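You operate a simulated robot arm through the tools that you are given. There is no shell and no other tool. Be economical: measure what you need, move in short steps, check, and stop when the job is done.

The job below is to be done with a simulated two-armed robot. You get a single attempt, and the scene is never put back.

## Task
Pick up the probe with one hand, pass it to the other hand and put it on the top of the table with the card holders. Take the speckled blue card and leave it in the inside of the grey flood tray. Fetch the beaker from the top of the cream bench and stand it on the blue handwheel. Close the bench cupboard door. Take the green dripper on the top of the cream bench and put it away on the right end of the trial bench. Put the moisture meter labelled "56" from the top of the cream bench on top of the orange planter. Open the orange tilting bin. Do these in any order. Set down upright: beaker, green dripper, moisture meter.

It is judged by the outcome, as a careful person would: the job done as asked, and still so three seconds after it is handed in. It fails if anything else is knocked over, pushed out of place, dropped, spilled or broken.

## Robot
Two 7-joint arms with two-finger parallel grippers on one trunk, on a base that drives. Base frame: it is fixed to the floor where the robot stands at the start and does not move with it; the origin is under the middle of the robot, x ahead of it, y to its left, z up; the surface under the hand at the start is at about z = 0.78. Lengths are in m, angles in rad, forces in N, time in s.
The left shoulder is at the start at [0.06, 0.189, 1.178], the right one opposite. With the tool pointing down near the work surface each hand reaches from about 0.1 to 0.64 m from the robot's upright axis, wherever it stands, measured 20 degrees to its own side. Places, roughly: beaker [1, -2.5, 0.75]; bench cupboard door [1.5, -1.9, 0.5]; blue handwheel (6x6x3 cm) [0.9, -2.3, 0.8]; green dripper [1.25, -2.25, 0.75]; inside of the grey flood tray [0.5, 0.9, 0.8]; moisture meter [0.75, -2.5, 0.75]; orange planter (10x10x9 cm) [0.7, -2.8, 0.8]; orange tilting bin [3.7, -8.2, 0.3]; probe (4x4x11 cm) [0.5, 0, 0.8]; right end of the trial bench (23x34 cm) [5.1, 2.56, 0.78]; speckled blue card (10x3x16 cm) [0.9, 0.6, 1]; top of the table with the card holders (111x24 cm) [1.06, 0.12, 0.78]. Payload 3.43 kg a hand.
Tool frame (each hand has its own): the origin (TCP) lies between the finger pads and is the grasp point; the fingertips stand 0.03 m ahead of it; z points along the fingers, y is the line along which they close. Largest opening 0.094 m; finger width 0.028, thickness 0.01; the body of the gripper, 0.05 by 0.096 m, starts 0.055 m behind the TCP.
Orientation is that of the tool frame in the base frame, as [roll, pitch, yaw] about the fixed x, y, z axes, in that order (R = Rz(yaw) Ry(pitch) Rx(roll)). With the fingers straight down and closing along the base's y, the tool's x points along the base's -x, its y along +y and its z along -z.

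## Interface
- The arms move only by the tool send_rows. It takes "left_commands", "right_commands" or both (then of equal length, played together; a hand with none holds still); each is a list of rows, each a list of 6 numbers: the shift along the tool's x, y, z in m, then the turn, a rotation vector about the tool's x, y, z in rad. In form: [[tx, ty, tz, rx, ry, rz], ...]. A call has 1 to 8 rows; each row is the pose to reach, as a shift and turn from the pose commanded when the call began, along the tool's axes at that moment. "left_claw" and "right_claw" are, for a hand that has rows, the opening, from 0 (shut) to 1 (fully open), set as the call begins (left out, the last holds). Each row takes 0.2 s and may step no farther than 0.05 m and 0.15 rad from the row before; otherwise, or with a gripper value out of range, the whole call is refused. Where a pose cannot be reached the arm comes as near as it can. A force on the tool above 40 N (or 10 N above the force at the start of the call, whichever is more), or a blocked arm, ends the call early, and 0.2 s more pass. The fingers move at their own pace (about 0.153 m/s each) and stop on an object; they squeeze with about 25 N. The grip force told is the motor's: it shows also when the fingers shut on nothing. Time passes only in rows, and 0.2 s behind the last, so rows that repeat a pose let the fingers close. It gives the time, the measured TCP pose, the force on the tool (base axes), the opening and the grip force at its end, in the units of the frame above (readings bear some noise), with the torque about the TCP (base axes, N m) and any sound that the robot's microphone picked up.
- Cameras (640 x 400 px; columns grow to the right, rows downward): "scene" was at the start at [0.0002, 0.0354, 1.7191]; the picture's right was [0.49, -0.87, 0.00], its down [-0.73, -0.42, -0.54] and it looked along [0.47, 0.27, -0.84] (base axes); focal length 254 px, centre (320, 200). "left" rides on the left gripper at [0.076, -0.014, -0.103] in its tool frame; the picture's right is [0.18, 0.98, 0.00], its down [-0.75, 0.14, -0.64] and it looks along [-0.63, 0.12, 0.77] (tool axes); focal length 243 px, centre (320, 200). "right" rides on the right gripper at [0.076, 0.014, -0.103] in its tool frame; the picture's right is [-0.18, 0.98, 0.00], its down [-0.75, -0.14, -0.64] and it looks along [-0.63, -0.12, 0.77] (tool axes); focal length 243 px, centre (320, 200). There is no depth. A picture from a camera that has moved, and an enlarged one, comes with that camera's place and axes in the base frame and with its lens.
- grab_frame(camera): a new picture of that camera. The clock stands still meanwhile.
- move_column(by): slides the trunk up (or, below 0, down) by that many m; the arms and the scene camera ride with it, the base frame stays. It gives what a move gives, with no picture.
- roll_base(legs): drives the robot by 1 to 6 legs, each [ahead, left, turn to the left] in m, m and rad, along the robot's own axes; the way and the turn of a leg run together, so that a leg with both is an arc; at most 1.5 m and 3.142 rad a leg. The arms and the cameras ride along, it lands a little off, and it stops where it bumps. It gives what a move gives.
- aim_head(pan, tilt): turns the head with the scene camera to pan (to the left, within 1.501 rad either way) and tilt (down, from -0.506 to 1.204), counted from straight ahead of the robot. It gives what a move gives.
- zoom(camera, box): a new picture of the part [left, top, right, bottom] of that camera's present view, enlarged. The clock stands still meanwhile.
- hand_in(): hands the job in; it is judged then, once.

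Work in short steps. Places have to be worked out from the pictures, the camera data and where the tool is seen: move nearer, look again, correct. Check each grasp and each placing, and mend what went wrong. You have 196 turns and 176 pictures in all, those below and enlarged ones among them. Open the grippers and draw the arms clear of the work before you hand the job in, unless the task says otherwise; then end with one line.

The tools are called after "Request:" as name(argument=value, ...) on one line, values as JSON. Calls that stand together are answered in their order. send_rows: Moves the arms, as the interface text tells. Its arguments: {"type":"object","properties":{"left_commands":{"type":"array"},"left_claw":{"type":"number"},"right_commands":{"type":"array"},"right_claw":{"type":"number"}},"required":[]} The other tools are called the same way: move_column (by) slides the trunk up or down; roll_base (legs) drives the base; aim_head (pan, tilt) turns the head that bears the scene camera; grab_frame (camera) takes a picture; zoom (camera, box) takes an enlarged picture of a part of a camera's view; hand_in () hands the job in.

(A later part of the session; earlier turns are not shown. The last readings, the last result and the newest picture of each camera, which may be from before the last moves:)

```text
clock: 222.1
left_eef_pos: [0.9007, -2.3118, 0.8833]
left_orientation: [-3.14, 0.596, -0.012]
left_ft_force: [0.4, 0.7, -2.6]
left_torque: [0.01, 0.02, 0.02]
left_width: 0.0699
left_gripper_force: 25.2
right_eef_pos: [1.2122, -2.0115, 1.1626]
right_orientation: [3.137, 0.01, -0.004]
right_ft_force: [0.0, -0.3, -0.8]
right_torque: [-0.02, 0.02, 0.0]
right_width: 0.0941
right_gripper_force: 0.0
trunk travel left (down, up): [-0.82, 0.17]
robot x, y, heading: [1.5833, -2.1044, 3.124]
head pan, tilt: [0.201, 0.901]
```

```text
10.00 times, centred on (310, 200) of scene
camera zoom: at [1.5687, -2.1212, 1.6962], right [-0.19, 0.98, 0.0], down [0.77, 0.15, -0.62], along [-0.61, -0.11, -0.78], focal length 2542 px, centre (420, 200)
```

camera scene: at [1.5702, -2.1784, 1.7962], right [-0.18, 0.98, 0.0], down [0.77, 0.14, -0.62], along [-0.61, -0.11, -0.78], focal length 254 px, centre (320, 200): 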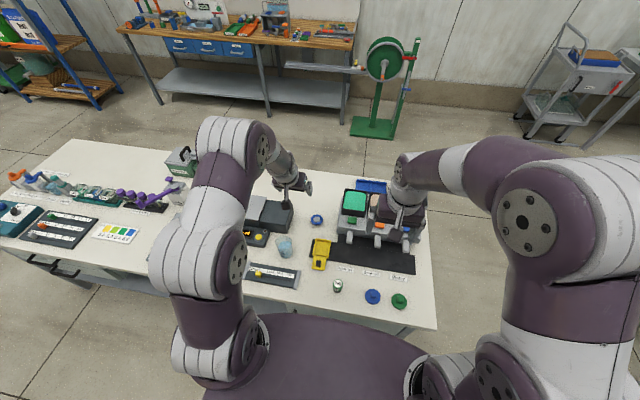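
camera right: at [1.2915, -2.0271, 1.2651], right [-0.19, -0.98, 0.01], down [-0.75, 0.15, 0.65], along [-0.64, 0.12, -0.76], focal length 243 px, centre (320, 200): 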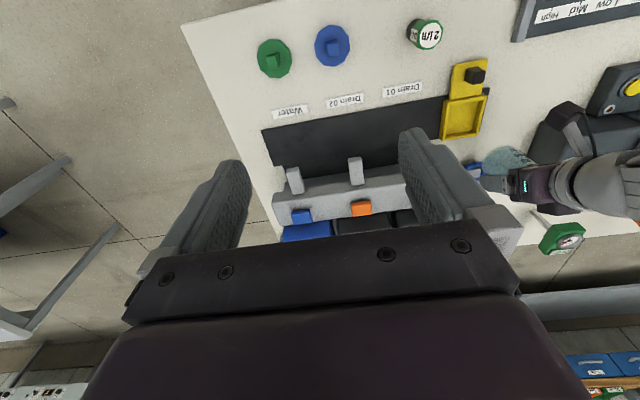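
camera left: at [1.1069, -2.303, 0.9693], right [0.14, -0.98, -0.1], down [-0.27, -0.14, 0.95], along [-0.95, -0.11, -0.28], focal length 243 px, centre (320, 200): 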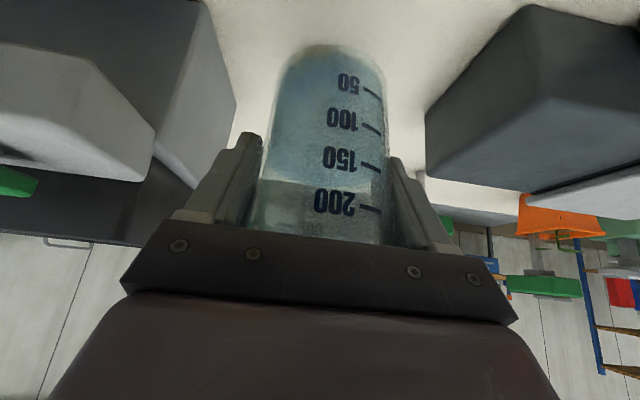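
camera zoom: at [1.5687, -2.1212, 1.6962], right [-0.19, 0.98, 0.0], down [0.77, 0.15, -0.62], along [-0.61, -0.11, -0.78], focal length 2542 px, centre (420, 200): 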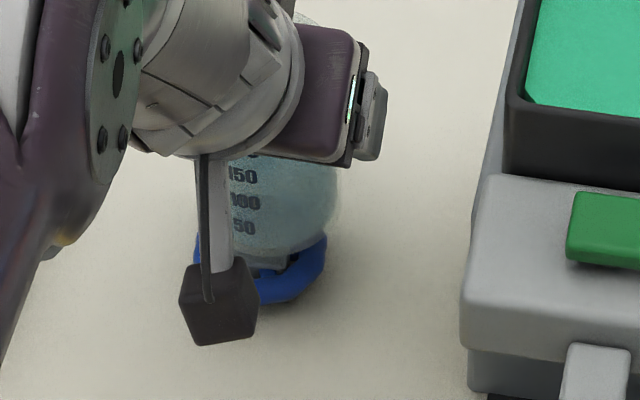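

Both views suggest the beaker is ~1 cm too far; I shift back 1 cm and lower another 1.2 cm.

Request:
send_rows(left_commands=[[0.0083, 0, -0.0056, 0, 0, 0], [0.0117, 0, -0.0006, 0, 0, 0], [0.015, 0, 0.0043, 0, 0, 0]])

Request:
zoom(camera="right", box=[440, 120, 560, 210])

Request:
zoom(camera="scene", box=[280, 180, 340, 220])

```text
clock: 222.9
left_eef_pos: [0.9099, -2.3134, 0.8709]
left_orientation: [-3.14, 0.596, -0.013]
left_ft_force: [0.1, 0.2, -1.6]
left_torque: [-0.02, 0.0, -0.01]
left_width: 0.0698
left_gripper_force: 24.8
right_eef_pos: [1.2133, -2.0117, 1.163]
right_orientation: [3.137, 0.011, -0.003]
right_ft_force: [-0.2, 0.4, -0.2]
right_torque: [0.02, -0.01, 0.02]
right_width: 0.0939
right_gripper_force: 0.1
trunk travel left (down, up): [-0.82, 0.17]
robot x, y, heading: [1.5803, -2.108, 3.127]
head pan, tilt: [0.201, 0.901]
```

```text
4.44 times, centred on (500, 165) of right
camera zoom: at [1.2925, -2.0261, 1.2653], right [-0.19, -0.98, 0.01], down [-0.75, 0.15, 0.65], along [-0.64, 0.12, -0.76], focal length 1078 px, centre (-480, 356)
```

zoom: 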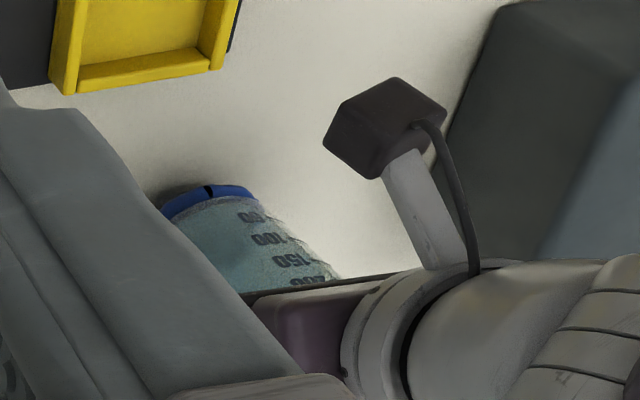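

```text
10.00 times, centred on (310, 200) of scene
camera zoom: at [1.5681, -2.1211, 1.6962], right [-0.19, 0.98, 0.0], down [0.77, 0.15, -0.62], along [-0.61, -0.11, -0.78], focal length 2542 px, centre (420, 200)
```

zoom: 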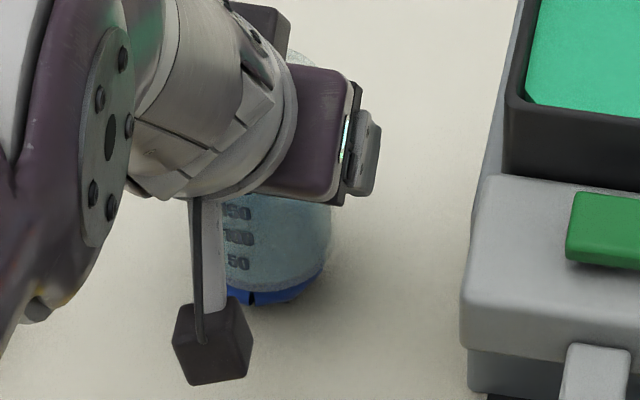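

Looks concentric now. Lower in 4 mm steps until contact.

Request:
send_rows(left_commands=[[0.0022, 0, 0.0033, 0, 0, 0], [0.0045, 0, 0.0066, 0, 0, 0]])

```text
clock: 223.5
left_eef_pos: [0.9102, -2.3126, 0.865]
left_orientation: [-3.141, 0.603, -0.012]
left_ft_force: [-1.4, -0.3, 7.5]
left_torque: [-0.17, -0.05, -0.04]
left_width: 0.0695
left_gripper_force: 24.5
right_eef_pos: [1.2138, -2.0116, 1.1633]
right_orientation: [3.136, 0.012, -0.003]
right_ft_force: [0.3, -0.1, -0.5]
right_torque: [0.01, 0.01, -0.02]
right_width: 0.0939
right_gripper_force: 0.0
trunk travel left (down, up): [-0.82, 0.17]
robot x, y, heading: [1.5842, -2.1091, 3.127]
head pan, tilt: [0.201, 0.901]
```

Contact (7.5 N). Open the fingers moderately and look.

Request:
send_rows(left_commands=[[0, 0, 0, 0, 0, 0], [0, 0, 0, 0, 0, 0]], left_claw=0.97)

Request:
grab_frame(camera="left")

```text
clock: 224.1
left_eef_pos: [0.9112, -2.313, 0.8619]
left_orientation: [-3.14, 0.596, -0.013]
left_ft_force: [-0.1, -0.7, 0.2]
left_torque: [0.06, 0.01, -0.01]
left_width: 0.0912
left_gripper_force: 0.1
right_eef_pos: [1.2144, -2.012, 1.1644]
right_orientation: [3.135, 0.013, -0.004]
right_ft_force: [0.9, -1.0, -0.6]
right_torque: [0.01, 0.03, 0.02]
right_width: 0.0939
right_gripper_force: 0.1
trunk travel left (down, up): [-0.82, 0.17]
robot x, y, heading: [1.5815, -2.1065, 3.123]
head pan, tilt: [0.201, 0.901]
```

```text
52 pictures are left
camera left: at [1.0314, -2.3008, 0.9054], right [0.14, -0.98, -0.1], down [-0.26, -0.14, 0.95], along [-0.95, -0.11, -0.28], focal length 243 px, centre (320, 200)
```

left: 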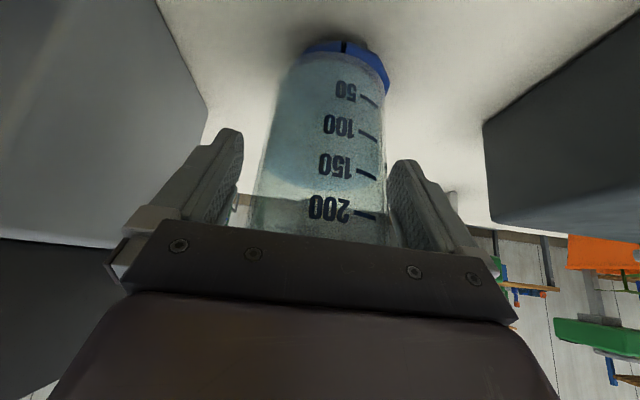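

Beaker stands. The finger on the -y side is close, so I shift 5 mm that way and withdraw along the tool axis.

Request:
send_rows(left_commands=[[0, 0.005, 0, 0, 0, 0], [0, 0.005, -0.03, 0, 0, 0], [0, 0.005, -0.06, 0, 0, 0], [0, 0.005, -0.09, 0, 0, 0], [0, 0.005, -0.12, 0, 0, 0], [0, 0.005, -0.15, 0, 0, 0]])

Request:
grab_frame(camera="left")

Request:
zoom(camera="scene", box=[260, 160, 360, 240])

```text
clock: 225.5
left_eef_pos: [0.9949, -2.3182, 0.9876]
left_orientation: [-3.14, 0.598, -0.013]
left_ft_force: [0.5, 0.2, 1.4]
left_torque: [0.03, 0.04, -0.01]
left_width: 0.0914
left_gripper_force: 0.0
right_eef_pos: [1.2141, -2.0107, 1.1628]
right_orientation: [3.135, 0.013, -0.002]
right_ft_force: [0.1, 0.0, -0.5]
right_torque: [-0.01, 0.02, 0.02]
right_width: 0.094
right_gripper_force: 0.0
trunk travel left (down, up): [-0.82, 0.17]
robot x, y, heading: [1.5839, -2.1095, 3.129]
head pan, tilt: [0.201, 0.901]
```

```text
51 pictures are left
camera left: at [1.1146, -2.3059, 1.0294], right [0.14, -0.98, -0.1], down [-0.26, -0.14, 0.95], along [-0.95, -0.11, -0.28], focal length 243 px, centre (320, 200)
```

left: 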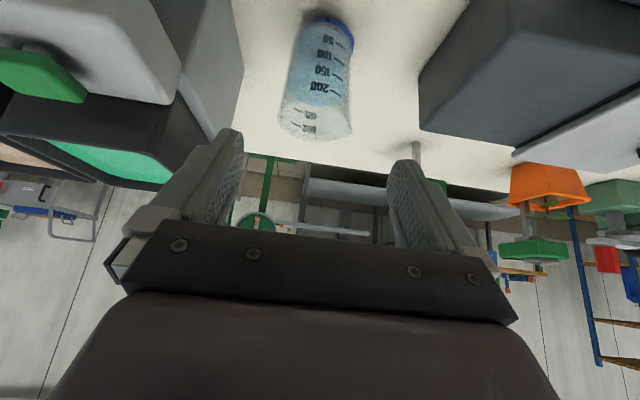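

```text
5.00 times, centred on (310, 200) of scene
camera zoom: at [1.5704, -2.1207, 1.6962], right [-0.18, 0.98, 0.0], down [0.77, 0.14, -0.62], along [-0.61, -0.12, -0.78], focal length 1271 px, centre (370, 200)
```

zoom: 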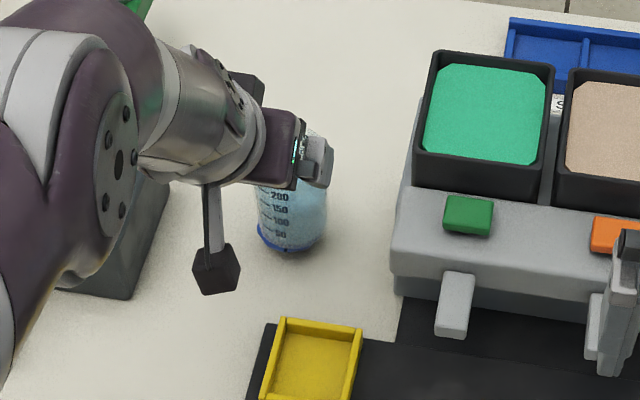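

Beaker stands on the handwheel. Now the dripper: raise the left hand and shift the base left 0.16 m so the right hand comes above the dripper.

Request:
send_rows(left_commands=[[-0.011, 0, -0.038, 0, 0, 0], [-0.022, 0, -0.076, 0, 0, 0], [-0.033, 0, -0.114, 0, 0, 0], [-0.043, 0, -0.152, 0, 0, 0]])

Request:
roll_base(legs=[[0, 0.16, 0]])

Request:
grab_frame(camera="right")

```text
clock: 226.5
left_eef_pos: [1.0487, -2.3173, 1.139]
left_orientation: [-3.14, 0.597, -0.01]
left_ft_force: [0.1, 0.6, 0.1]
left_torque: [0.05, 0.01, 0.01]
left_width: 0.0912
left_gripper_force: 0.0
right_eef_pos: [1.2158, -2.0106, 1.1637]
right_orientation: [3.136, 0.012, -0.002]
right_ft_force: [-0.6, -0.3, -0.1]
right_torque: [0.03, 0.04, 0.02]
right_width: 0.0938
right_gripper_force: 0.0
trunk travel left (down, up): [-0.82, 0.17]
robot x, y, heading: [1.5846, -2.1075, 3.131]
head pan, tilt: [0.201, 0.901]
```

```text
clock: 227.9
left_eef_pos: [1.0433, -2.4732, 1.1384]
left_orientation: [-3.141, 0.596, -0.014]
left_ft_force: [-0.4, 0.5, -0.2]
left_torque: [-0.02, 0.03, 0.0]
left_width: 0.091
left_gripper_force: 0.1
right_eef_pos: [1.2125, -2.1671, 1.1633]
right_orientation: [3.135, 0.009, -0.002]
right_ft_force: [0.3, 0.0, -0.3]
right_torque: [-0.01, 0.03, -0.02]
right_width: 0.0942
right_gripper_force: 0.2
trunk travel left (down, up): [-0.82, 0.17]
robot x, y, heading: [1.5811, -2.2646, 3.125]
head pan, tilt: [0.201, 0.901]
```

```text
49 pictures are left
camera right: at [1.2907, -2.1816, 1.2653], right [-0.19, -0.98, 0.01], down [-0.75, 0.15, 0.65], along [-0.64, 0.12, -0.76], focal length 243 px, centre (320, 200)
```

right: 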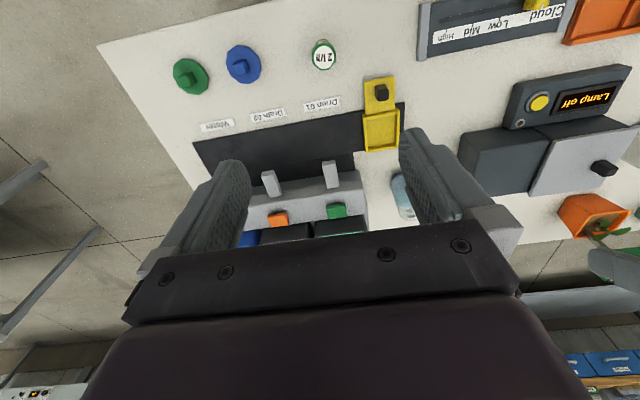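

Dripper is nearly under the right hand (≈1.21,-2.17). Descend 0.2 m and look again.

Request:
send_rows(right_commands=[[0, 0, 0.04, 0, 0, 0], [0, 0, 0.08, 0, 0, 0], [0, 0, 0.12, 0, 0, 0], [0, 0, 0.16, 0, 0, 0], [0, 0, 0.2, 0, 0, 0]], right_claw=0.8)

Request:
grab_frame(camera="right")

```text
clock: 229.1
left_eef_pos: [1.0443, -2.4743, 1.1377]
left_orientation: [-3.14, 0.596, -0.014]
left_ft_force: [0.7, 0.4, 0.1]
left_torque: [0.01, 0.02, 0.02]
left_width: 0.091
left_gripper_force: 0.1
right_eef_pos: [1.2077, -2.1684, 0.9625]
right_orientation: [3.136, 0.011, -0.004]
right_ft_force: [-0.7, 0.0, -0.1]
right_torque: [0.0, 0.01, 0.02]
right_width: 0.0751
right_gripper_force: 0.1
trunk travel left (down, up): [-0.82, 0.17]
robot x, y, heading: [1.5845, -2.2644, 3.127]
head pan, tilt: [0.201, 0.901]
```

```text
48 pictures are left
camera right: at [1.2872, -2.1833, 1.0646], right [-0.19, -0.98, 0.01], down [-0.75, 0.15, 0.65], along [-0.64, 0.12, -0.76], focal length 243 px, centre (320, 200)
```

right: 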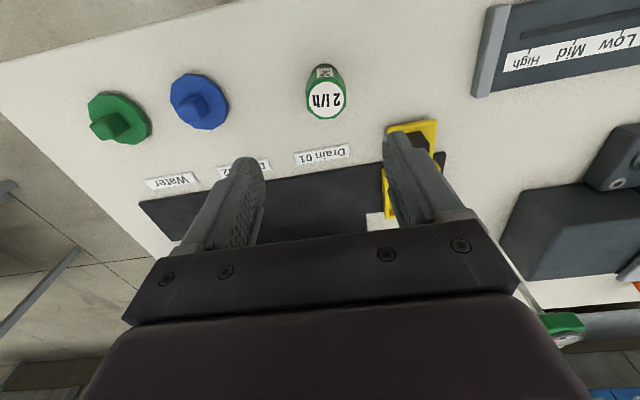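

Dripper centre ≈ (1.208,-2.175). Descend to z≈0.797 and grip.

Request:
send_rows(right_commands=[[0, 0.004, 0.045, 0, 0, 0], [0, 0.007, 0.09, 0, 0, 0], [0, 0.007, 0.13, 0, 0, 0], [0, 0.007, 0.166, 0, 0, 0]])

Request:
send_rows(right_commands=[[0, 0, 0, 0, 0, 0], [0, 0, 0, 0, 0, 0]], right_claw=0)

Request:
send_rows(right_commands=[[0, 0, -0.04, 0, 0, 0], [0, 0, -0.08, 0, 0, 0], [0, 0, -0.12, 0, 0, 0], [0, 0, -0.16, 0, 0, 0], [0.02, 0, -0.2, 0, 0, 0], [0.04, 0, -0.24, 0, 0, 0]])

Request:
grab_frame(camera="right")

```text
clock: 230.2
left_eef_pos: [1.0478, -2.4747, 1.139]
left_orientation: [-3.141, 0.596, -0.015]
left_ft_force: [-0.3, 0.3, -0.8]
left_torque: [0.02, -0.03, 0.03]
left_width: 0.0911
left_gripper_force: 0.1
right_eef_pos: [1.2084, -2.1762, 0.809]
right_orientation: [3.138, 0.007, -0.005]
right_ft_force: [8.4, -0.9, 33.3]
right_torque: [1.29, -0.73, -0.15]
right_width: 0.0746
right_gripper_force: 0.0
trunk travel left (down, up): [-0.82, 0.17]
robot x, y, heading: [1.5826, -2.2635, 3.124]
head pan, tilt: [0.201, 0.901]
stopped in row 4 (right hand): the force on the tool passed its limit at 270 N (the readings are from after the stop); the commanded pose is now the measured one
```

```text
clock: 230.4
left_eef_pos: [1.0453, -2.474, 1.1375]
left_orientation: [-3.14, 0.594, -0.015]
left_ft_force: [0.7, -1.4, 0.2]
left_torque: [-0.01, 0.01, 0.0]
left_width: 0.0913
left_gripper_force: 0.0
right_eef_pos: [1.2059, -2.1748, 0.8106]
right_orientation: [3.137, 0.005, -0.007]
right_ft_force: [-1.7, 11.6, 24.5]
right_torque: [0.91, -0.26, 0.07]
right_width: 0.0383
right_gripper_force: 24.8
trunk travel left (down, up): [-0.82, 0.17]
robot x, y, heading: [1.582, -2.2669, 3.122]
head pan, tilt: [0.201, 0.901]
stopped in row 1 (right hand): the force on the tool passed its limit at 58 N (the readings are from after the stop); the commanded pose is now the measured one
```

```text
clock: 231.8
left_eef_pos: [1.0463, -2.474, 1.1389]
left_orientation: [-3.139, 0.597, -0.014]
left_ft_force: [0.6, -0.8, 0.3]
left_torque: [-0.02, 0.04, 0.04]
left_width: 0.0911
left_gripper_force: 0.0
right_eef_pos: [1.2466, -2.1761, 1.0504]
right_orientation: [3.138, 0.003, -0.008]
right_ft_force: [0.5, 0.0, -0.5]
right_torque: [-0.02, -0.01, -0.01]
right_width: 0.0386
right_gripper_force: 25.0
trunk travel left (down, up): [-0.82, 0.17]
robot x, y, heading: [1.5829, -2.2656, 3.122]
head pan, tilt: [0.201, 0.901]
```

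```text
47 pictures are left
camera right: at [1.3256, -2.1908, 1.1531], right [-0.19, -0.98, 0.0], down [-0.75, 0.15, 0.64], along [-0.63, 0.12, -0.77], focal length 243 px, centre (320, 200)
```

right: 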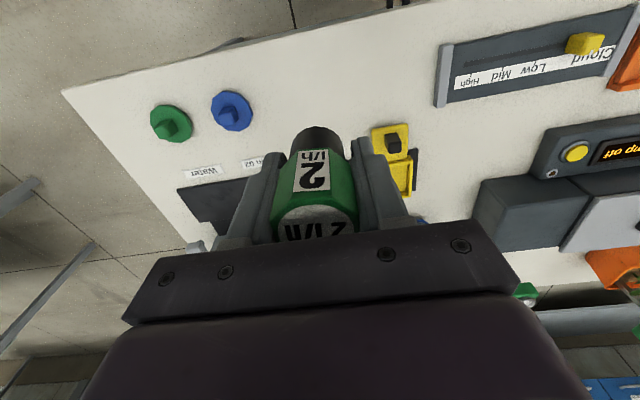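

The fingertip touched the bench top on the way down, but the dripper is now held and all else looks in place. I check the bench behind before leaving.

Request:
roll_base(legs=[[-0.35, 0, 0], [0, -1.1, 0]])

Request:
aim_head(pan=0.9, tilt=0.6)

Request:
grab_frame(camera="scene")

Request:
roll_base(legs=[[0, 0, -1.57]])

Request:
aim_head(pan=-0.6, tilt=0.3)

Request:
grab_frame(camera="scene")

```text
clock: 239.4
left_eef_pos: [1.415, -1.3644, 1.1379]
left_orientation: [-3.14, 0.594, -0.031]
left_ft_force: [-0.4, 0.3, -0.2]
left_torque: [-0.01, 0.02, 0.01]
left_width: 0.0913
left_gripper_force: 0.0
right_eef_pos: [1.6216, -1.0682, 1.0491]
right_orientation: [3.139, -0.001, -0.025]
right_ft_force: [0.1, 0.1, -0.5]
right_torque: [-0.03, 0.01, -0.02]
right_width: 0.0381
right_gripper_force: 25.1
trunk travel left (down, up): [-0.82, 0.17]
robot x, y, heading: [1.9525, -1.1641, 3.112]
head pan, tilt: [0.201, 0.901]
```

```text
clock: 240.4
left_eef_pos: [1.4141, -1.3636, 1.1378]
left_orientation: [-3.139, 0.595, -0.032]
left_ft_force: [-0.2, 0.0, -0.4]
left_torque: [0.02, -0.02, 0.01]
left_width: 0.0912
left_gripper_force: 0.0
right_eef_pos: [1.6214, -1.0688, 1.0499]
right_orientation: [3.14, 0.001, -0.025]
right_ft_force: [0.3, 0.4, -0.6]
right_torque: [0.01, 0.0, 0.01]
right_width: 0.0382
right_gripper_force: 24.9
trunk travel left (down, up): [-0.82, 0.17]
robot x, y, heading: [1.9534, -1.1639, 3.108]
head pan, tilt: [0.901, 0.6]
```

```text
46 pictures are left
camera scene: at [1.957, -1.2318, 1.721], right [-0.76, 0.65, 0.0], down [0.37, 0.43, -0.82], along [-0.54, -0.63, -0.57], focal length 254 px, centre (320, 200)
```

scene: 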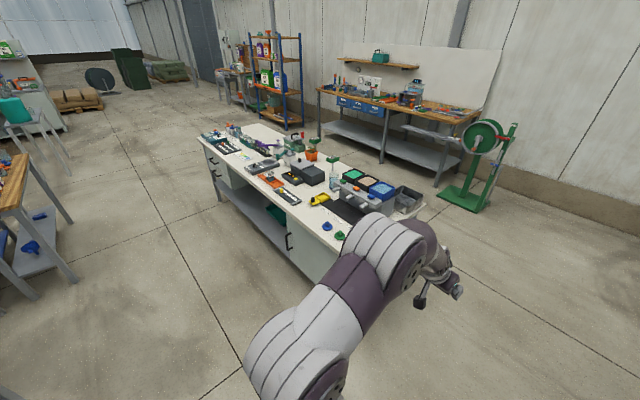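

```text
clock: 244.7
left_eef_pos: [1.7721, -0.6156, 1.1376]
left_orientation: [-3.139, 0.597, -1.635]
left_ft_force: [0.1, -1.1, 0.6]
left_torque: [-0.04, 0.0, 0.01]
left_width: 0.0913
left_gripper_force: 0.0
right_eef_pos: [2.0615, -0.832, 1.0505]
right_orientation: [3.14, -0.001, -1.627]
right_ft_force: [0.1, -0.6, -0.3]
right_torque: [-0.01, -0.01, 0.01]
right_width: 0.038
right_gripper_force: 24.7
trunk travel left (down, up): [-0.82, 0.17]
robot x, y, heading: [1.9561, -1.1625, 1.5]
head pan, tilt: [0.901, 0.6]
```

```text
clock: 246.3
left_eef_pos: [1.7726, -0.6166, 1.137]
left_orientation: [-3.139, 0.595, -1.637]
left_ft_force: [-0.5, -0.8, 0.1]
left_torque: [0.02, 0.01, 0.0]
left_width: 0.0913
left_gripper_force: 0.0
right_eef_pos: [2.0597, -0.8311, 1.0502]
right_orientation: [3.14, -0.001, -1.625]
right_ft_force: [-0.2, -0.7, -0.4]
right_torque: [0.02, 0.01, 0.0]
right_width: 0.0382
right_gripper_force: 24.6
trunk travel left (down, up): [-0.82, 0.17]
robot x, y, heading: [1.9557, -1.1637, 1.502]
head pan, tilt: [-0.6, 0.3]
```

```text
45 pictures are left
camera scene: at [2.0083, -1.1486, 1.7485], right [0.79, -0.62, 0.0], down [-0.18, -0.23, -0.96], along [0.59, 0.75, -0.3], focal length 254 px, centre (320, 200)
```

scene: 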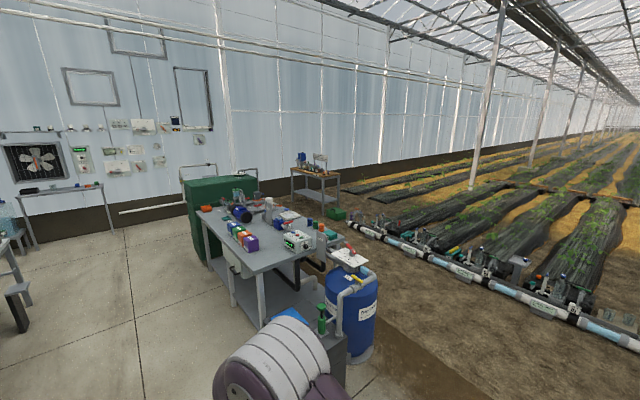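

The trial bench is the wooden-topped table at about (5,2.8). I turn to face +x, drive east along y≈-1.15 and then strafe north.

Request:
roll_base(legs=[[0, 0, -1.5], [1.5, 0, 0], [0.7, 0, 0], [0, 1.5, 0], [0, 1.5, 0]])

Request:
aim_head(pan=0.4, tilt=0.6)

Request:
grab_frame(camera="scene")

```text
clock: 275.1
left_eef_pos: [4.6649, 2.0999, 1.1368]
left_orientation: [-3.14, 0.596, 3.12]
left_ft_force: [-0.1, 0.1, 0.0]
left_torque: [0.04, -0.03, -0.01]
left_width: 0.0912
left_gripper_force: 0.0
right_eef_pos: [4.4609, 1.8019, 1.0495]
right_orientation: [3.14, -0.001, 3.129]
right_ft_force: [0.5, 0.9, 0.1]
right_torque: [-0.03, -0.02, 0.01]
right_width: 0.0382
right_gripper_force: 25.0
trunk travel left (down, up): [-0.82, 0.17]
robot x, y, heading: [4.1264, 1.8912, -0.025]
head pan, tilt: [-0.6, 0.3]
```

```text
clock: 276.4
left_eef_pos: [4.6648, 2.0977, 1.1367]
left_orientation: [-3.141, 0.596, 3.123]
left_ft_force: [0.1, 0.2, -0.2]
left_torque: [-0.02, 0.01, 0.0]
left_width: 0.0913
left_gripper_force: 0.1
right_eef_pos: [4.4619, 1.8021, 1.0492]
right_orientation: [3.14, 0.0, 3.129]
right_ft_force: [-0.2, -0.7, -0.2]
right_torque: [0.02, 0.03, 0.01]
right_width: 0.0379
right_gripper_force: 25.2
trunk travel left (down, up): [-0.82, 0.17]
robot x, y, heading: [4.1269, 1.8942, -0.021]
head pan, tilt: [0.4, 0.6]
```

```text
44 pictures are left
camera scene: at [4.148, 1.9275, 1.721], right [0.37, -0.93, 0.0], down [-0.53, -0.21, -0.83], along [0.77, 0.3, -0.56], focal length 254 px, centre (320, 200)
```

scene: 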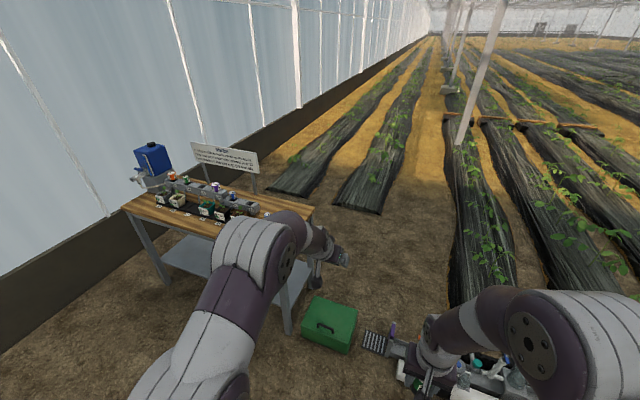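

Trial bench spans x 4.92–5.30, y 2.42–3.58; its right end near (5.1,2.56) is free. I retract the left hand a bit and drive to (4.6, 2.7).

Request:
send_rows(left_commands=[[0.02, 0, -0.03, 0, 0, 0], [0.04, 0, -0.06, 0, 0, 0], [0.055, 0, -0.085, 0, 0, 0], [0.071, 0, -0.108, 0, 0, 0]])

Request:
roll_base(legs=[[0, 0.8, 0.021], [0.45, 0, 0]])

Request:
aim_head(pan=0.0, tilt=0.9)

Request:
grab_frame(camera="scene")

Request:
grab_frame(camera="right")

```text
clock: 277.4
left_eef_pos: [4.5397, 2.1002, 1.1864]
left_orientation: [-3.14, 0.596, 3.121]
left_ft_force: [-0.6, -0.3, 0.5]
left_torque: [0.02, 0.0, 0.04]
left_width: 0.0915
left_gripper_force: 0.0
right_eef_pos: [4.4605, 1.8036, 1.05]
right_orientation: [3.14, 0.003, 3.13]
right_ft_force: [-0.2, -0.6, 0.7]
right_torque: [-0.02, -0.01, 0.01]
right_width: 0.0383
right_gripper_force: 25.1
trunk travel left (down, up): [-0.82, 0.17]
robot x, y, heading: [4.127, 1.8932, -0.023]
head pan, tilt: [0.4, 0.6]
```

```text
clock: 284.0
left_eef_pos: [5.0102, 2.8868, 1.1868]
left_orientation: [-3.139, 0.595, 3.125]
left_ft_force: [-0.3, -0.1, -0.6]
left_torque: [0.0, -0.03, 0.04]
left_width: 0.0913
left_gripper_force: 0.1
right_eef_pos: [4.9298, 2.5863, 1.0506]
right_orientation: [3.14, 0.001, 3.133]
right_ft_force: [-0.3, 0.1, -0.3]
right_torque: [0.0, 0.05, -0.01]
right_width: 0.0384
right_gripper_force: 25.3
trunk travel left (down, up): [-0.82, 0.17]
robot x, y, heading: [4.5939, 2.6775, -0.018]
head pan, tilt: [0.4, 0.6]
```

```text
clock: 284.8
left_eef_pos: [5.011, 2.8858, 1.1861]
left_orientation: [-3.139, 0.596, 3.124]
left_ft_force: [0.4, 0.0, 0.4]
left_torque: [-0.03, -0.02, 0.01]
left_width: 0.0912
left_gripper_force: 0.0
right_eef_pos: [4.9314, 2.5864, 1.0498]
right_orientation: [3.139, 0.0, 3.132]
right_ft_force: [-0.6, -0.7, -1.1]
right_torque: [-0.03, 0.02, -0.01]
right_width: 0.0379
right_gripper_force: 24.8
trunk travel left (down, up): [-0.82, 0.17]
robot x, y, heading: [4.5948, 2.6769, -0.017]
head pan, tilt: [0.0, 0.901]
```

```text
43 pictures are left
camera scene: at [4.6099, 2.6776, 1.6963], right [-0.02, -1.0, 0.0], down [-0.78, 0.02, -0.62], along [0.62, -0.01, -0.78], focal length 254 px, centre (320, 200)
```

scene: 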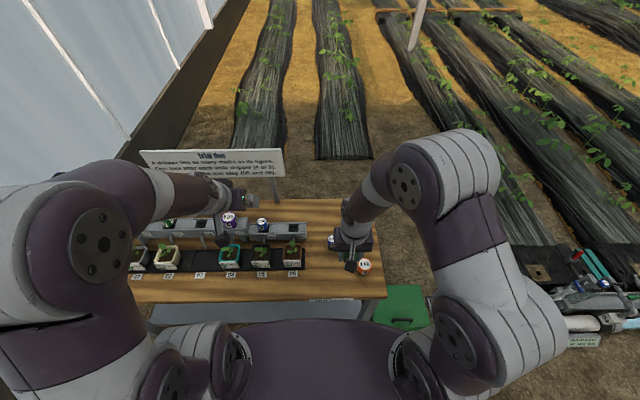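

```text
42 pictures are left
camera right: at [4.8565, 2.6024, 1.1524], right [0.19, 0.98, 0.0], down [0.75, -0.15, 0.64], along [0.63, -0.12, -0.77], focal length 243 px, centre (320, 200)
```

right: 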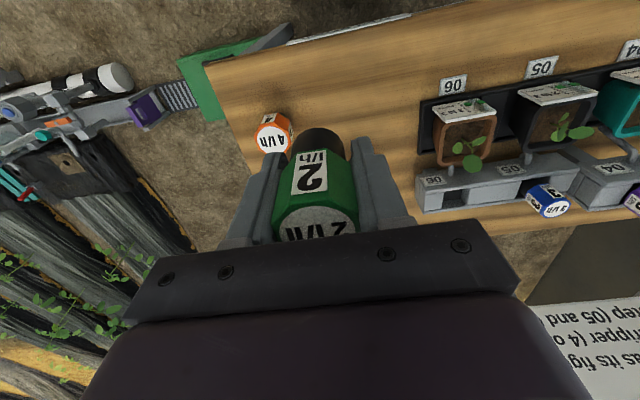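

There are other drippers around; zoom to see the free spots at the right end.

Request:
zoom(camera="scene", box=[270, 190, 410, 310])

```text
3.33 times, centred on (340, 250) of scene
camera zoom: at [4.6099, 2.6776, 1.6963], right [-0.02, -1.0, 0.0], down [-0.78, 0.02, -0.62], along [0.62, -0.01, -0.78], focal length 847 px, centre (253, 33)
```

zoom: 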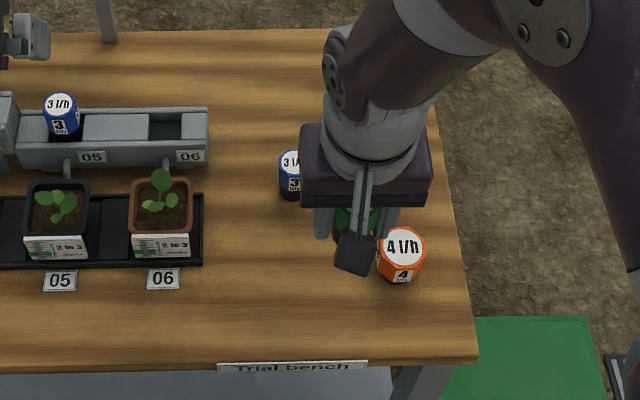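

Orange stands at (4.985,2.51), blue at (5.087,2.627). I'll put the green one at (5.125,2.53). Move above it.

Request:
send_rows(right_commands=[[-0.04, -0.012, 0, 0, 0, 0], [-0.08, -0.024, 0, 0, 0, 0], [-0.12, -0.036, 0, 0, 0, 0], [-0.16, -0.048, 0, 0, 0, 0], [-0.192, -0.055, 0, 0, 0, 0], [-0.192, -0.055, 0.05, 0, 0, 0], [-0.192, -0.055, 0.1, 0, 0, 0], [-0.192, -0.055, 0.14, 0, 0, 0]])

Request:
grab_frame(camera="right")

Request:
zoom(camera="scene", box=[270, 190, 410, 310])

```text
clock: 286.6
left_eef_pos: [5.0119, 2.8867, 1.1857]
left_orientation: [-3.14, 0.594, 3.123]
left_ft_force: [-0.1, -0.3, 0.3]
left_torque: [0.03, 0.02, -0.01]
left_width: 0.0914
left_gripper_force: 0.0
right_eef_pos: [5.1204, 2.5324, 0.9077]
right_orientation: [3.14, 0.001, 3.132]
right_ft_force: [-0.9, 0.3, -0.3]
right_torque: [0.0, 0.05, 0.05]
right_width: 0.038
right_gripper_force: 25.5
trunk travel left (down, up): [-0.82, 0.17]
robot x, y, heading: [4.5978, 2.6742, -0.021]
head pan, tilt: [0.0, 0.901]
```

```text
40 pictures are left
camera right: at [5.0466, 2.5473, 1.0104], right [0.19, 0.98, 0.0], down [0.75, -0.15, 0.64], along [0.63, -0.12, -0.77], focal length 243 px, centre (320, 200)
```

right: 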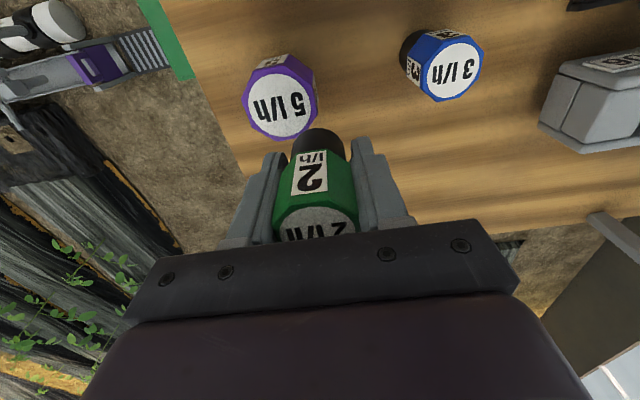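

```text
3.33 times, centred on (340, 250) of scene
camera zoom: at [4.6111, 2.6774, 1.6963], right [-0.02, -1.0, 0.0], down [-0.78, 0.02, -0.62], along [0.62, -0.01, -0.78], focal length 847 px, centre (253, 33)
```

zoom: 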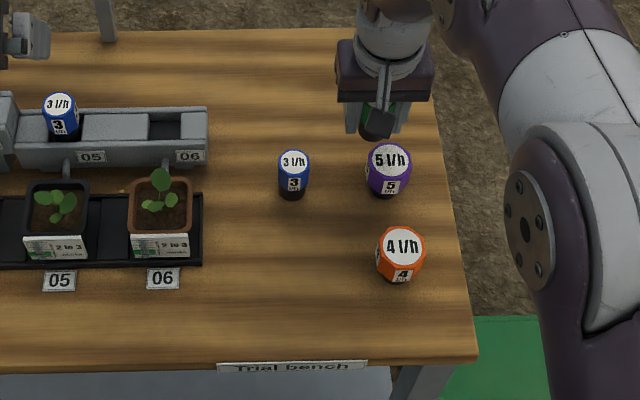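

A purple dripper hidden earlier stands at (5.09,2.51), right below. I choose the free spot (4.995,2.60) instead: raise, shift back, then lower partway.

Request:
send_rows(right_commands=[[0, 0, -0.04, 0, 0, 0], [0.01, 0.005, -0.07, 0, 0, 0], [0.045, 0.025, -0.07, 0, 0, 0], [0.085, 0.045, -0.07, 0, 0, 0], [0.126, 0.0664, -0.07, 0, 0, 0], [0.126, 0.0664, -0.03, 0, 0, 0], [0.126, 0.0664, 0.01, 0, 0, 0]])

Request:
grab_frame(camera="right")

Request:
zoom(camera="scene", box=[270, 190, 410, 310])

```text
clock: 288.2
left_eef_pos: [5.0107, 2.8858, 1.1863]
left_orientation: [-3.139, 0.596, 3.123]
left_ft_force: [-0.1, -1.0, -0.1]
left_torque: [-0.02, 0.01, 0.02]
left_width: 0.0913
left_gripper_force: 0.0
right_eef_pos: [4.9955, 2.5993, 0.8991]
right_orientation: [3.139, 0.0, 3.134]
right_ft_force: [0.8, -0.5, -0.8]
right_torque: [-0.03, 0.02, -0.01]
right_width: 0.0382
right_gripper_force: 24.9
trunk travel left (down, up): [-0.82, 0.17]
robot x, y, heading: [4.5962, 2.6787, -0.021]
head pan, tilt: [0.0, 0.901]
```

```text
38 pictures are left
camera right: at [4.9213, 2.6133, 1.0018], right [0.19, 0.98, 0.0], down [0.75, -0.15, 0.64], along [0.63, -0.12, -0.77], focal length 243 px, centre (320, 200)
```

right: 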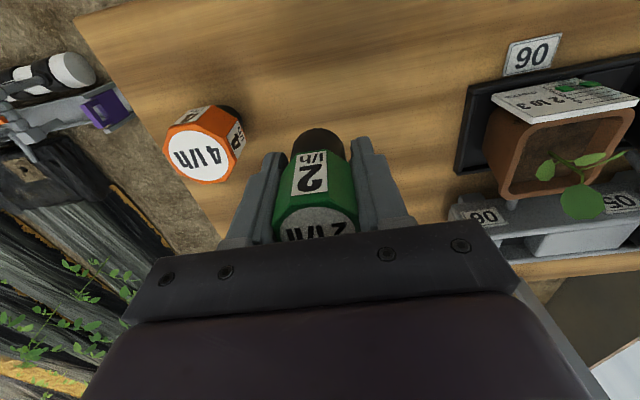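

```text
3.33 times, centred on (340, 250) of scene
camera zoom: at [4.611, 2.6773, 1.6963], right [-0.02, -1.0, 0.0], down [-0.78, 0.02, -0.62], along [0.62, -0.01, -0.78], focal length 847 px, centre (253, 33)
```

zoom: 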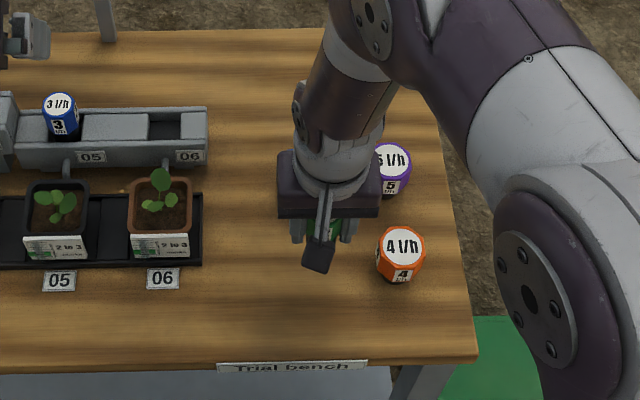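

Free around. Lower to z≈0.82, then finish in small steps.

Request:
send_rows(right_commands=[[0, 0, 0.03, 0, 0, 0], [0, 0, 0.06, 0, 0, 0], [0, 0, 0.076, 0, 0, 0]])

Request:
send_rows(right_commands=[[0, 0, 0.003, 0, 0, 0], [0, 0, 0.006, 0, 0, 0]])

```text
clock: 289.0
left_eef_pos: [5.0106, 2.8864, 1.1868]
left_orientation: [-3.139, 0.597, 3.125]
left_ft_force: [-0.2, 0.3, 0.4]
left_torque: [0.01, 0.0, 0.0]
left_width: 0.0911
left_gripper_force: 0.0
right_eef_pos: [4.9962, 2.5972, 0.8226]
right_orientation: [3.14, 0.004, 3.134]
right_ft_force: [0.6, -0.1, 0.0]
right_torque: [-0.01, 0.04, 0.02]
right_width: 0.0379
right_gripper_force: 25.3
trunk travel left (down, up): [-0.82, 0.17]
robot x, y, heading: [4.5963, 2.6753, -0.016]
head pan, tilt: [0.0, 0.901]
```

```text
clock: 289.6
left_eef_pos: [5.0097, 2.8865, 1.1866]
left_orientation: [-3.141, 0.594, 3.123]
left_ft_force: [1.3, -0.1, 0.2]
left_torque: [0.01, 0.0, 0.0]
left_width: 0.0912
left_gripper_force: 0.1
right_eef_pos: [4.9976, 2.5995, 0.8159]
right_orientation: [3.141, -0.002, 3.133]
right_ft_force: [0.1, 0.2, -0.1]
right_torque: [-0.02, 0.02, 0.02]
right_width: 0.0382
right_gripper_force: 24.9
trunk travel left (down, up): [-0.82, 0.17]
robot x, y, heading: [4.5929, 2.679, -0.022]
head pan, tilt: [0.0, 0.901]
```

No contact yet; continue down in 3 mm steps.

Request:
send_rows(right_commands=[[0, 0, 0.003, 0, 0, 0], [0, 0, 0.006, 0, 0, 0]])

Request:
grab_frame(camera="right")

```text
clock: 290.2
left_eef_pos: [5.0109, 2.8857, 1.1861]
left_orientation: [-3.139, 0.597, 3.124]
left_ft_force: [-0.5, -0.2, -0.4]
left_torque: [-0.01, -0.02, 0.01]
left_width: 0.0912
left_gripper_force: 0.2
right_eef_pos: [4.9978, 2.5995, 0.8102]
right_orientation: [3.14, -0.001, 3.132]
right_ft_force: [0.6, 0.2, 0.0]
right_torque: [-0.01, 0.01, -0.01]
right_width: 0.0381
right_gripper_force: 25.6
trunk travel left (down, up): [-0.82, 0.17]
robot x, y, heading: [4.5968, 2.6776, -0.024]
head pan, tilt: [0.0, 0.901]
```

```text
36 pictures are left
camera right: at [4.924, 2.6136, 0.9136], right [0.19, 0.98, 0.0], down [0.75, -0.15, 0.64], along [0.63, -0.12, -0.77], focal length 243 px, centre (320, 200)
```

right: 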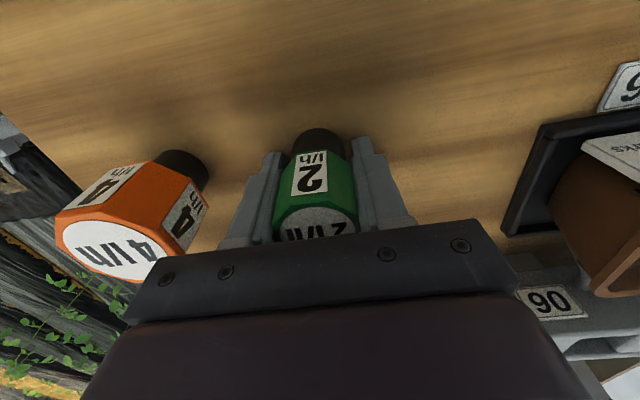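

Still a gap (shadow under it). Continue.

Request:
send_rows(right_commands=[[0, 0, 0.003, 0, 0, 0], [0, 0, 0.006, 0, 0, 0]])

Request:
send_rows(right_commands=[[0, 0, 0.003, 0, 0, 0], [0, 0, 0.005, 0, 0, 0]])

```text
clock: 290.8
left_eef_pos: [5.0079, 2.8855, 1.1881]
left_orientation: [-3.141, 0.598, 3.122]
left_ft_force: [0.9, 0.1, 0.0]
left_torque: [0.01, 0.02, -0.02]
left_width: 0.0913
left_gripper_force: 0.1
right_eef_pos: [4.9976, 2.5995, 0.8091]
right_orientation: [3.138, 0.008, 3.131]
right_ft_force: [-9.5, -7.8, 35.9]
right_torque: [-1.04, 0.75, 0.13]
right_width: 0.038
right_gripper_force: 25.6
trunk travel left (down, up): [-0.82, 0.17]
robot x, y, heading: [4.5963, 2.6751, -0.02]
head pan, tilt: [0.0, 0.901]
stopped in row 2 (right hand): the force on the tool passed its limit at 48 N (the readings are from after the stop); the commanded pose is now the measured one
```

```text
clock: 291.1
left_eef_pos: [5.0073, 2.8861, 1.1878]
left_orientation: [-3.14, 0.599, 3.122]
left_ft_force: [0.6, 0.4, -0.7]
left_torque: [-0.04, 0.0, -0.01]
left_width: 0.0911
left_gripper_force: 0.0
right_eef_pos: [4.9968, 2.5988, 0.8094]
right_orientation: [3.14, 0.005, 3.132]
right_ft_force: [-10.1, -4.5, 38.0]
right_torque: [-0.79, 0.81, 0.04]
right_width: 0.0382
right_gripper_force: 25.4
trunk travel left (down, up): [-0.82, 0.17]
robot x, y, heading: [4.5936, 2.6765, -0.019]
head pan, tilt: [0.0, 0.901]
stopped in row 1 (right hand): the force on the tool passed its limit at 53 N (the readings are from after the stop); the commanded pose is now the measured one
```

Fingertips/dripper base reach the table top together (as when picked up). Ease 1.5 mm and release.

Request:
send_rows(right_commands=[[0, 0, -0.001, 0, 0, 0], [0, 0, -0.0015, 0, 0, 0]])

Request:
send_rows(right_commands=[[0, 0, 0, 0, 0, 0], [0, 0, 0, 0, 0, 0]], right_claw=0.65)

Request:
send_rows(right_commands=[[0, 0, -0.03, 0, 0, 0], [0, 0, -0.07, 0, 0, 0], [0, 0, -0.11, 0, 0, 0], [0, 0, -0.15, 0, 0, 0], [0, 0, -0.2, 0, 0, 0], [0.04, 0, -0.23, 0, 0, 0]])

Request:
grab_frame(camera="right")

Request:
zoom(camera="scene", box=[270, 190, 410, 310])

```text
clock: 291.7
left_eef_pos: [5.008, 2.8858, 1.187]
left_orientation: [-3.139, 0.597, 3.123]
left_ft_force: [-0.3, 0.8, -1.0]
left_torque: [0.01, 0.0, -0.02]
left_width: 0.0912
left_gripper_force: 0.1
right_eef_pos: [4.998, 2.5987, 0.8098]
right_orientation: [3.14, 0.006, 3.129]
right_ft_force: [-7.1, -2.1, 19.9]
right_torque: [-0.54, 0.46, -0.19]
right_width: 0.0383
right_gripper_force: 24.8
trunk travel left (down, up): [-0.82, 0.17]
robot x, y, heading: [4.5906, 2.6732, -0.022]
head pan, tilt: [0.0, 0.901]
```

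```text
clock: 292.3
left_eef_pos: [5.0089, 2.8866, 1.1867]
left_orientation: [-3.139, 0.595, 3.123]
left_ft_force: [-0.6, -0.7, -1.1]
left_torque: [-0.01, 0.01, -0.02]
left_width: 0.091
left_gripper_force: 0.1
right_eef_pos: [4.9992, 2.6014, 0.8102]
right_orientation: [3.139, 0.005, 3.132]
right_ft_force: [-1.7, 6.6, 8.9]
right_torque: [-0.1, 0.19, -0.15]
right_width: 0.0577
right_gripper_force: 0.1
trunk travel left (down, up): [-0.82, 0.17]
robot x, y, heading: [4.5938, 2.6763, -0.021]
head pan, tilt: [0.0, 0.901]
```

```text
clock: 293.7
left_eef_pos: [5.0081, 2.8863, 1.1873]
left_orientation: [-3.139, 0.596, 3.122]
left_ft_force: [-0.8, -0.2, -0.2]
left_torque: [0.01, 0.0, 0.02]
left_width: 0.0912
left_gripper_force: 0.1
right_eef_pos: [4.9562, 2.5978, 1.0399]
right_orientation: [3.137, 0.007, 3.132]
right_ft_force: [-0.2, 0.2, 0.8]
right_torque: [-0.01, -0.02, -0.02]
right_width: 0.0608
right_gripper_force: 0.0
trunk travel left (down, up): [-0.82, 0.17]
robot x, y, heading: [4.5953, 2.6751, -0.027]
head pan, tilt: [0.0, 0.901]
```

```text
35 pictures are left
camera right: at [4.8815, 2.6132, 1.142], right [0.19, 0.98, 0.0], down [0.75, -0.15, 0.65], along [0.64, -0.12, -0.76], focal length 243 px, centre (320, 200)
```

right: 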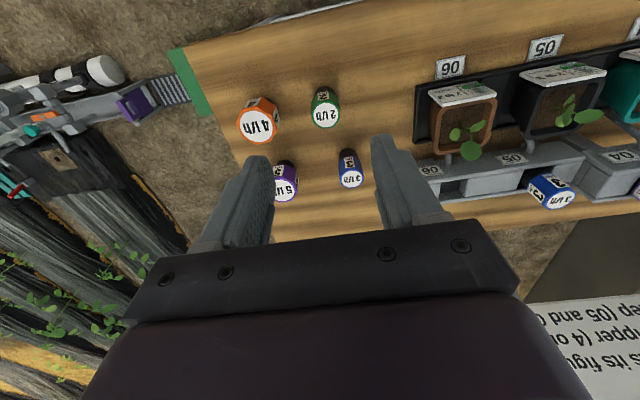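

```text
3.33 times, centred on (340, 250) of scene
camera zoom: at [4.6066, 2.6771, 1.6962], right [-0.02, -1.0, 0.0], down [-0.78, 0.02, -0.62], along [0.62, -0.01, -0.78], focal length 847 px, centre (253, 33)
```

zoom: 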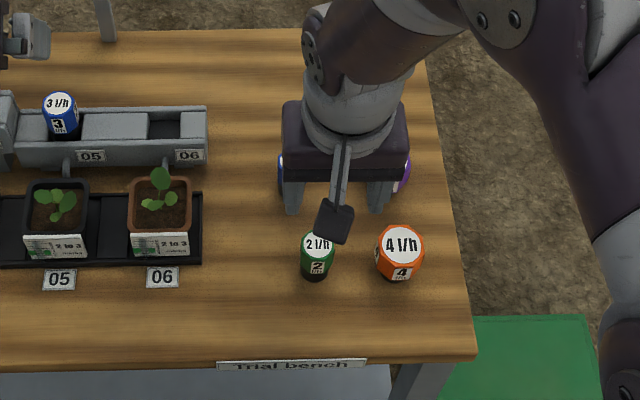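

The green dripper stands upright at the right end of the trial bench. Next the tilting bin: drive back the way I came, to the aisle at x≈1.85.

Request:
roll_base(legs=[[-0.47, 0, 0.025], [0, -1.5, 0], [0, -1.5, 0], [0, -0.85, 0], [-1.5, 0, 0], [-0.78, 0, 0]])

Request:
roll_base(legs=[[0, 0, -1.57]])

Request:
aim_head(pan=0.1, tilt=0.35)

Request:
grab_frame(camera="scene")

```text
clock: 325.7
left_eef_pos: [2.0518, -0.8125, 1.1858]
left_orientation: [-3.141, 0.594, 3.08]
left_ft_force: [0.2, 0.1, -0.3]
left_torque: [0.0, 0.01, -0.01]
left_width: 0.0917
left_gripper_force: 0.0
right_eef_pos: [1.9887, -1.097, 1.0386]
right_orientation: [3.137, 0.006, 3.089]
right_ft_force: [0.1, 0.1, -0.4]
right_torque: [-0.03, 0.0, -0.02]
right_width: 0.0608
right_gripper_force: 0.1
trunk travel left (down, up): [-0.82, 0.17]
robot x, y, heading: [1.6289, -1.0037, -0.059]
head pan, tilt: [0.0, 0.901]
```

```text
clock: 329.9
left_eef_pos: [1.8089, -1.4324, 1.1864]
left_orientation: [-3.141, 0.595, 1.488]
left_ft_force: [-0.2, -0.2, -0.3]
left_torque: [0.01, -0.03, 0.03]
left_width: 0.0909
left_gripper_force: 0.1
right_eef_pos: [1.5265, -1.362, 1.0384]
right_orientation: [3.141, 0.005, 1.497]
right_ft_force: [-0.4, -0.6, -0.4]
right_torque: [0.01, 0.01, 0.01]
right_width: 0.0612
right_gripper_force: 0.0
trunk travel left (down, up): [-0.82, 0.17]
robot x, y, heading: [1.6276, -1.0035, -1.655]
head pan, tilt: [0.0, 0.901]
```

```text
clock: 330.9
left_eef_pos: [1.8092, -1.4322, 1.1865]
left_orientation: [-3.139, 0.596, 1.489]
left_ft_force: [-0.4, -0.1, 0.7]
left_torque: [-0.02, 0.01, -0.01]
left_width: 0.0912
left_gripper_force: 0.1
right_eef_pos: [1.5264, -1.3622, 1.0388]
right_orientation: [3.14, 0.006, 1.497]
right_ft_force: [1.0, 0.4, 0.6]
right_torque: [0.0, 0.02, -0.03]
right_width: 0.0612
right_gripper_force: 0.1
trunk travel left (down, up): [-0.82, 0.17]
robot x, y, heading: [1.6265, -1.0004, -1.655]
head pan, tilt: [0.099, 0.351]
```

```text
33 pictures are left
camera scene: at [1.6334, -1.0368, 1.7437], right [-1.0, -0.01, 0.0], down [-0.01, 0.34, -0.94], along [0.01, -0.94, -0.34], focal length 254 px, centre (320, 200)
```

scene: 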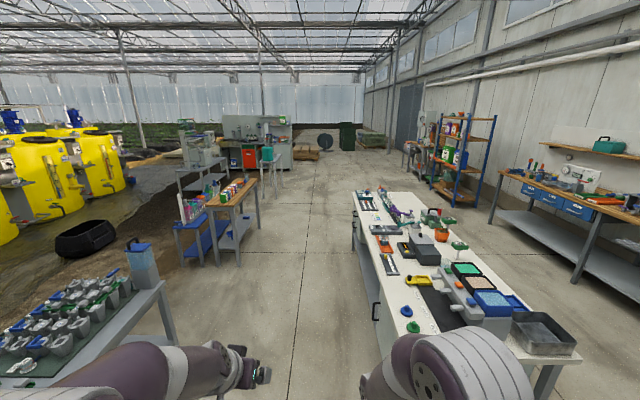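

The orange bin is visible ahead, in a cabinet facing this way. Correct heading, shift to x≈1.9, and drive about 5 m south.

Request:
roll_base(legs=[[0, 0.27, 0.084], [1.5, 0, 0], [1.5, 0, 0], [1.5, 0, 0], [0.6, 0, 0]])

Request:
aim_head(pan=0.5, tilt=0.45)

Request:
grab_frame(camera="scene")

```text
clock: 357.1
left_eef_pos: [1.8382, -6.5867, 1.1869]
left_orientation: [-3.14, 0.597, 1.459]
left_ft_force: [-0.4, -0.5, 0.2]
left_torque: [-0.01, -0.01, -0.01]
left_width: 0.0913
left_gripper_force: 0.0
right_eef_pos: [1.5576, -6.5086, 1.0395]
right_orientation: [3.139, 0.005, 1.468]
right_ft_force: [0.2, -0.2, -0.7]
right_torque: [0.01, -0.01, 0.0]
right_width: 0.061
right_gripper_force: 0.0
trunk travel left (down, up): [-0.82, 0.17]
robot x, y, heading: [1.669, -6.1568, -1.683]
head pan, tilt: [0.099, 0.351]
```

```text
clock: 358.0
left_eef_pos: [1.8381, -6.587, 1.1854]
left_orientation: [-3.14, 0.595, 1.46]
left_ft_force: [-0.6, 1.0, 0.3]
left_torque: [0.0, 0.01, 0.02]
left_width: 0.0913
left_gripper_force: 0.0
right_eef_pos: [1.5579, -6.5091, 1.0391]
right_orientation: [3.137, 0.006, 1.469]
right_ft_force: [0.0, -0.2, 0.0]
right_torque: [0.01, -0.01, -0.02]
right_width: 0.0612
right_gripper_force: 0.0
trunk travel left (down, up): [-0.82, 0.17]
robot x, y, heading: [1.6706, -6.1567, -1.684]
head pan, tilt: [0.499, 0.45]
```

```text
32 pictures are left
camera scene: at [1.7104, -6.179, 1.7346], right [-0.93, -0.37, 0.0], down [-0.16, 0.4, -0.9], along [0.34, -0.83, -0.44], focal length 254 px, centre (320, 200)
```

scene: 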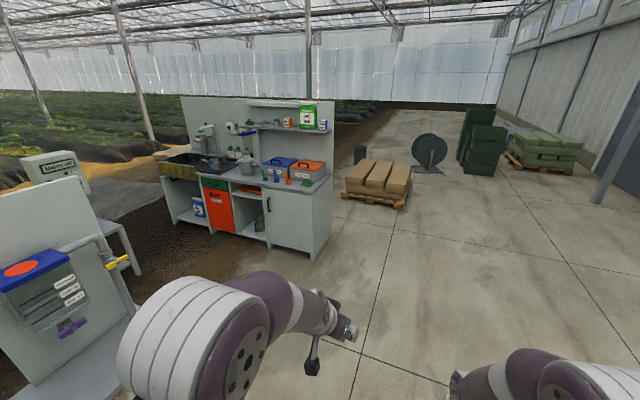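

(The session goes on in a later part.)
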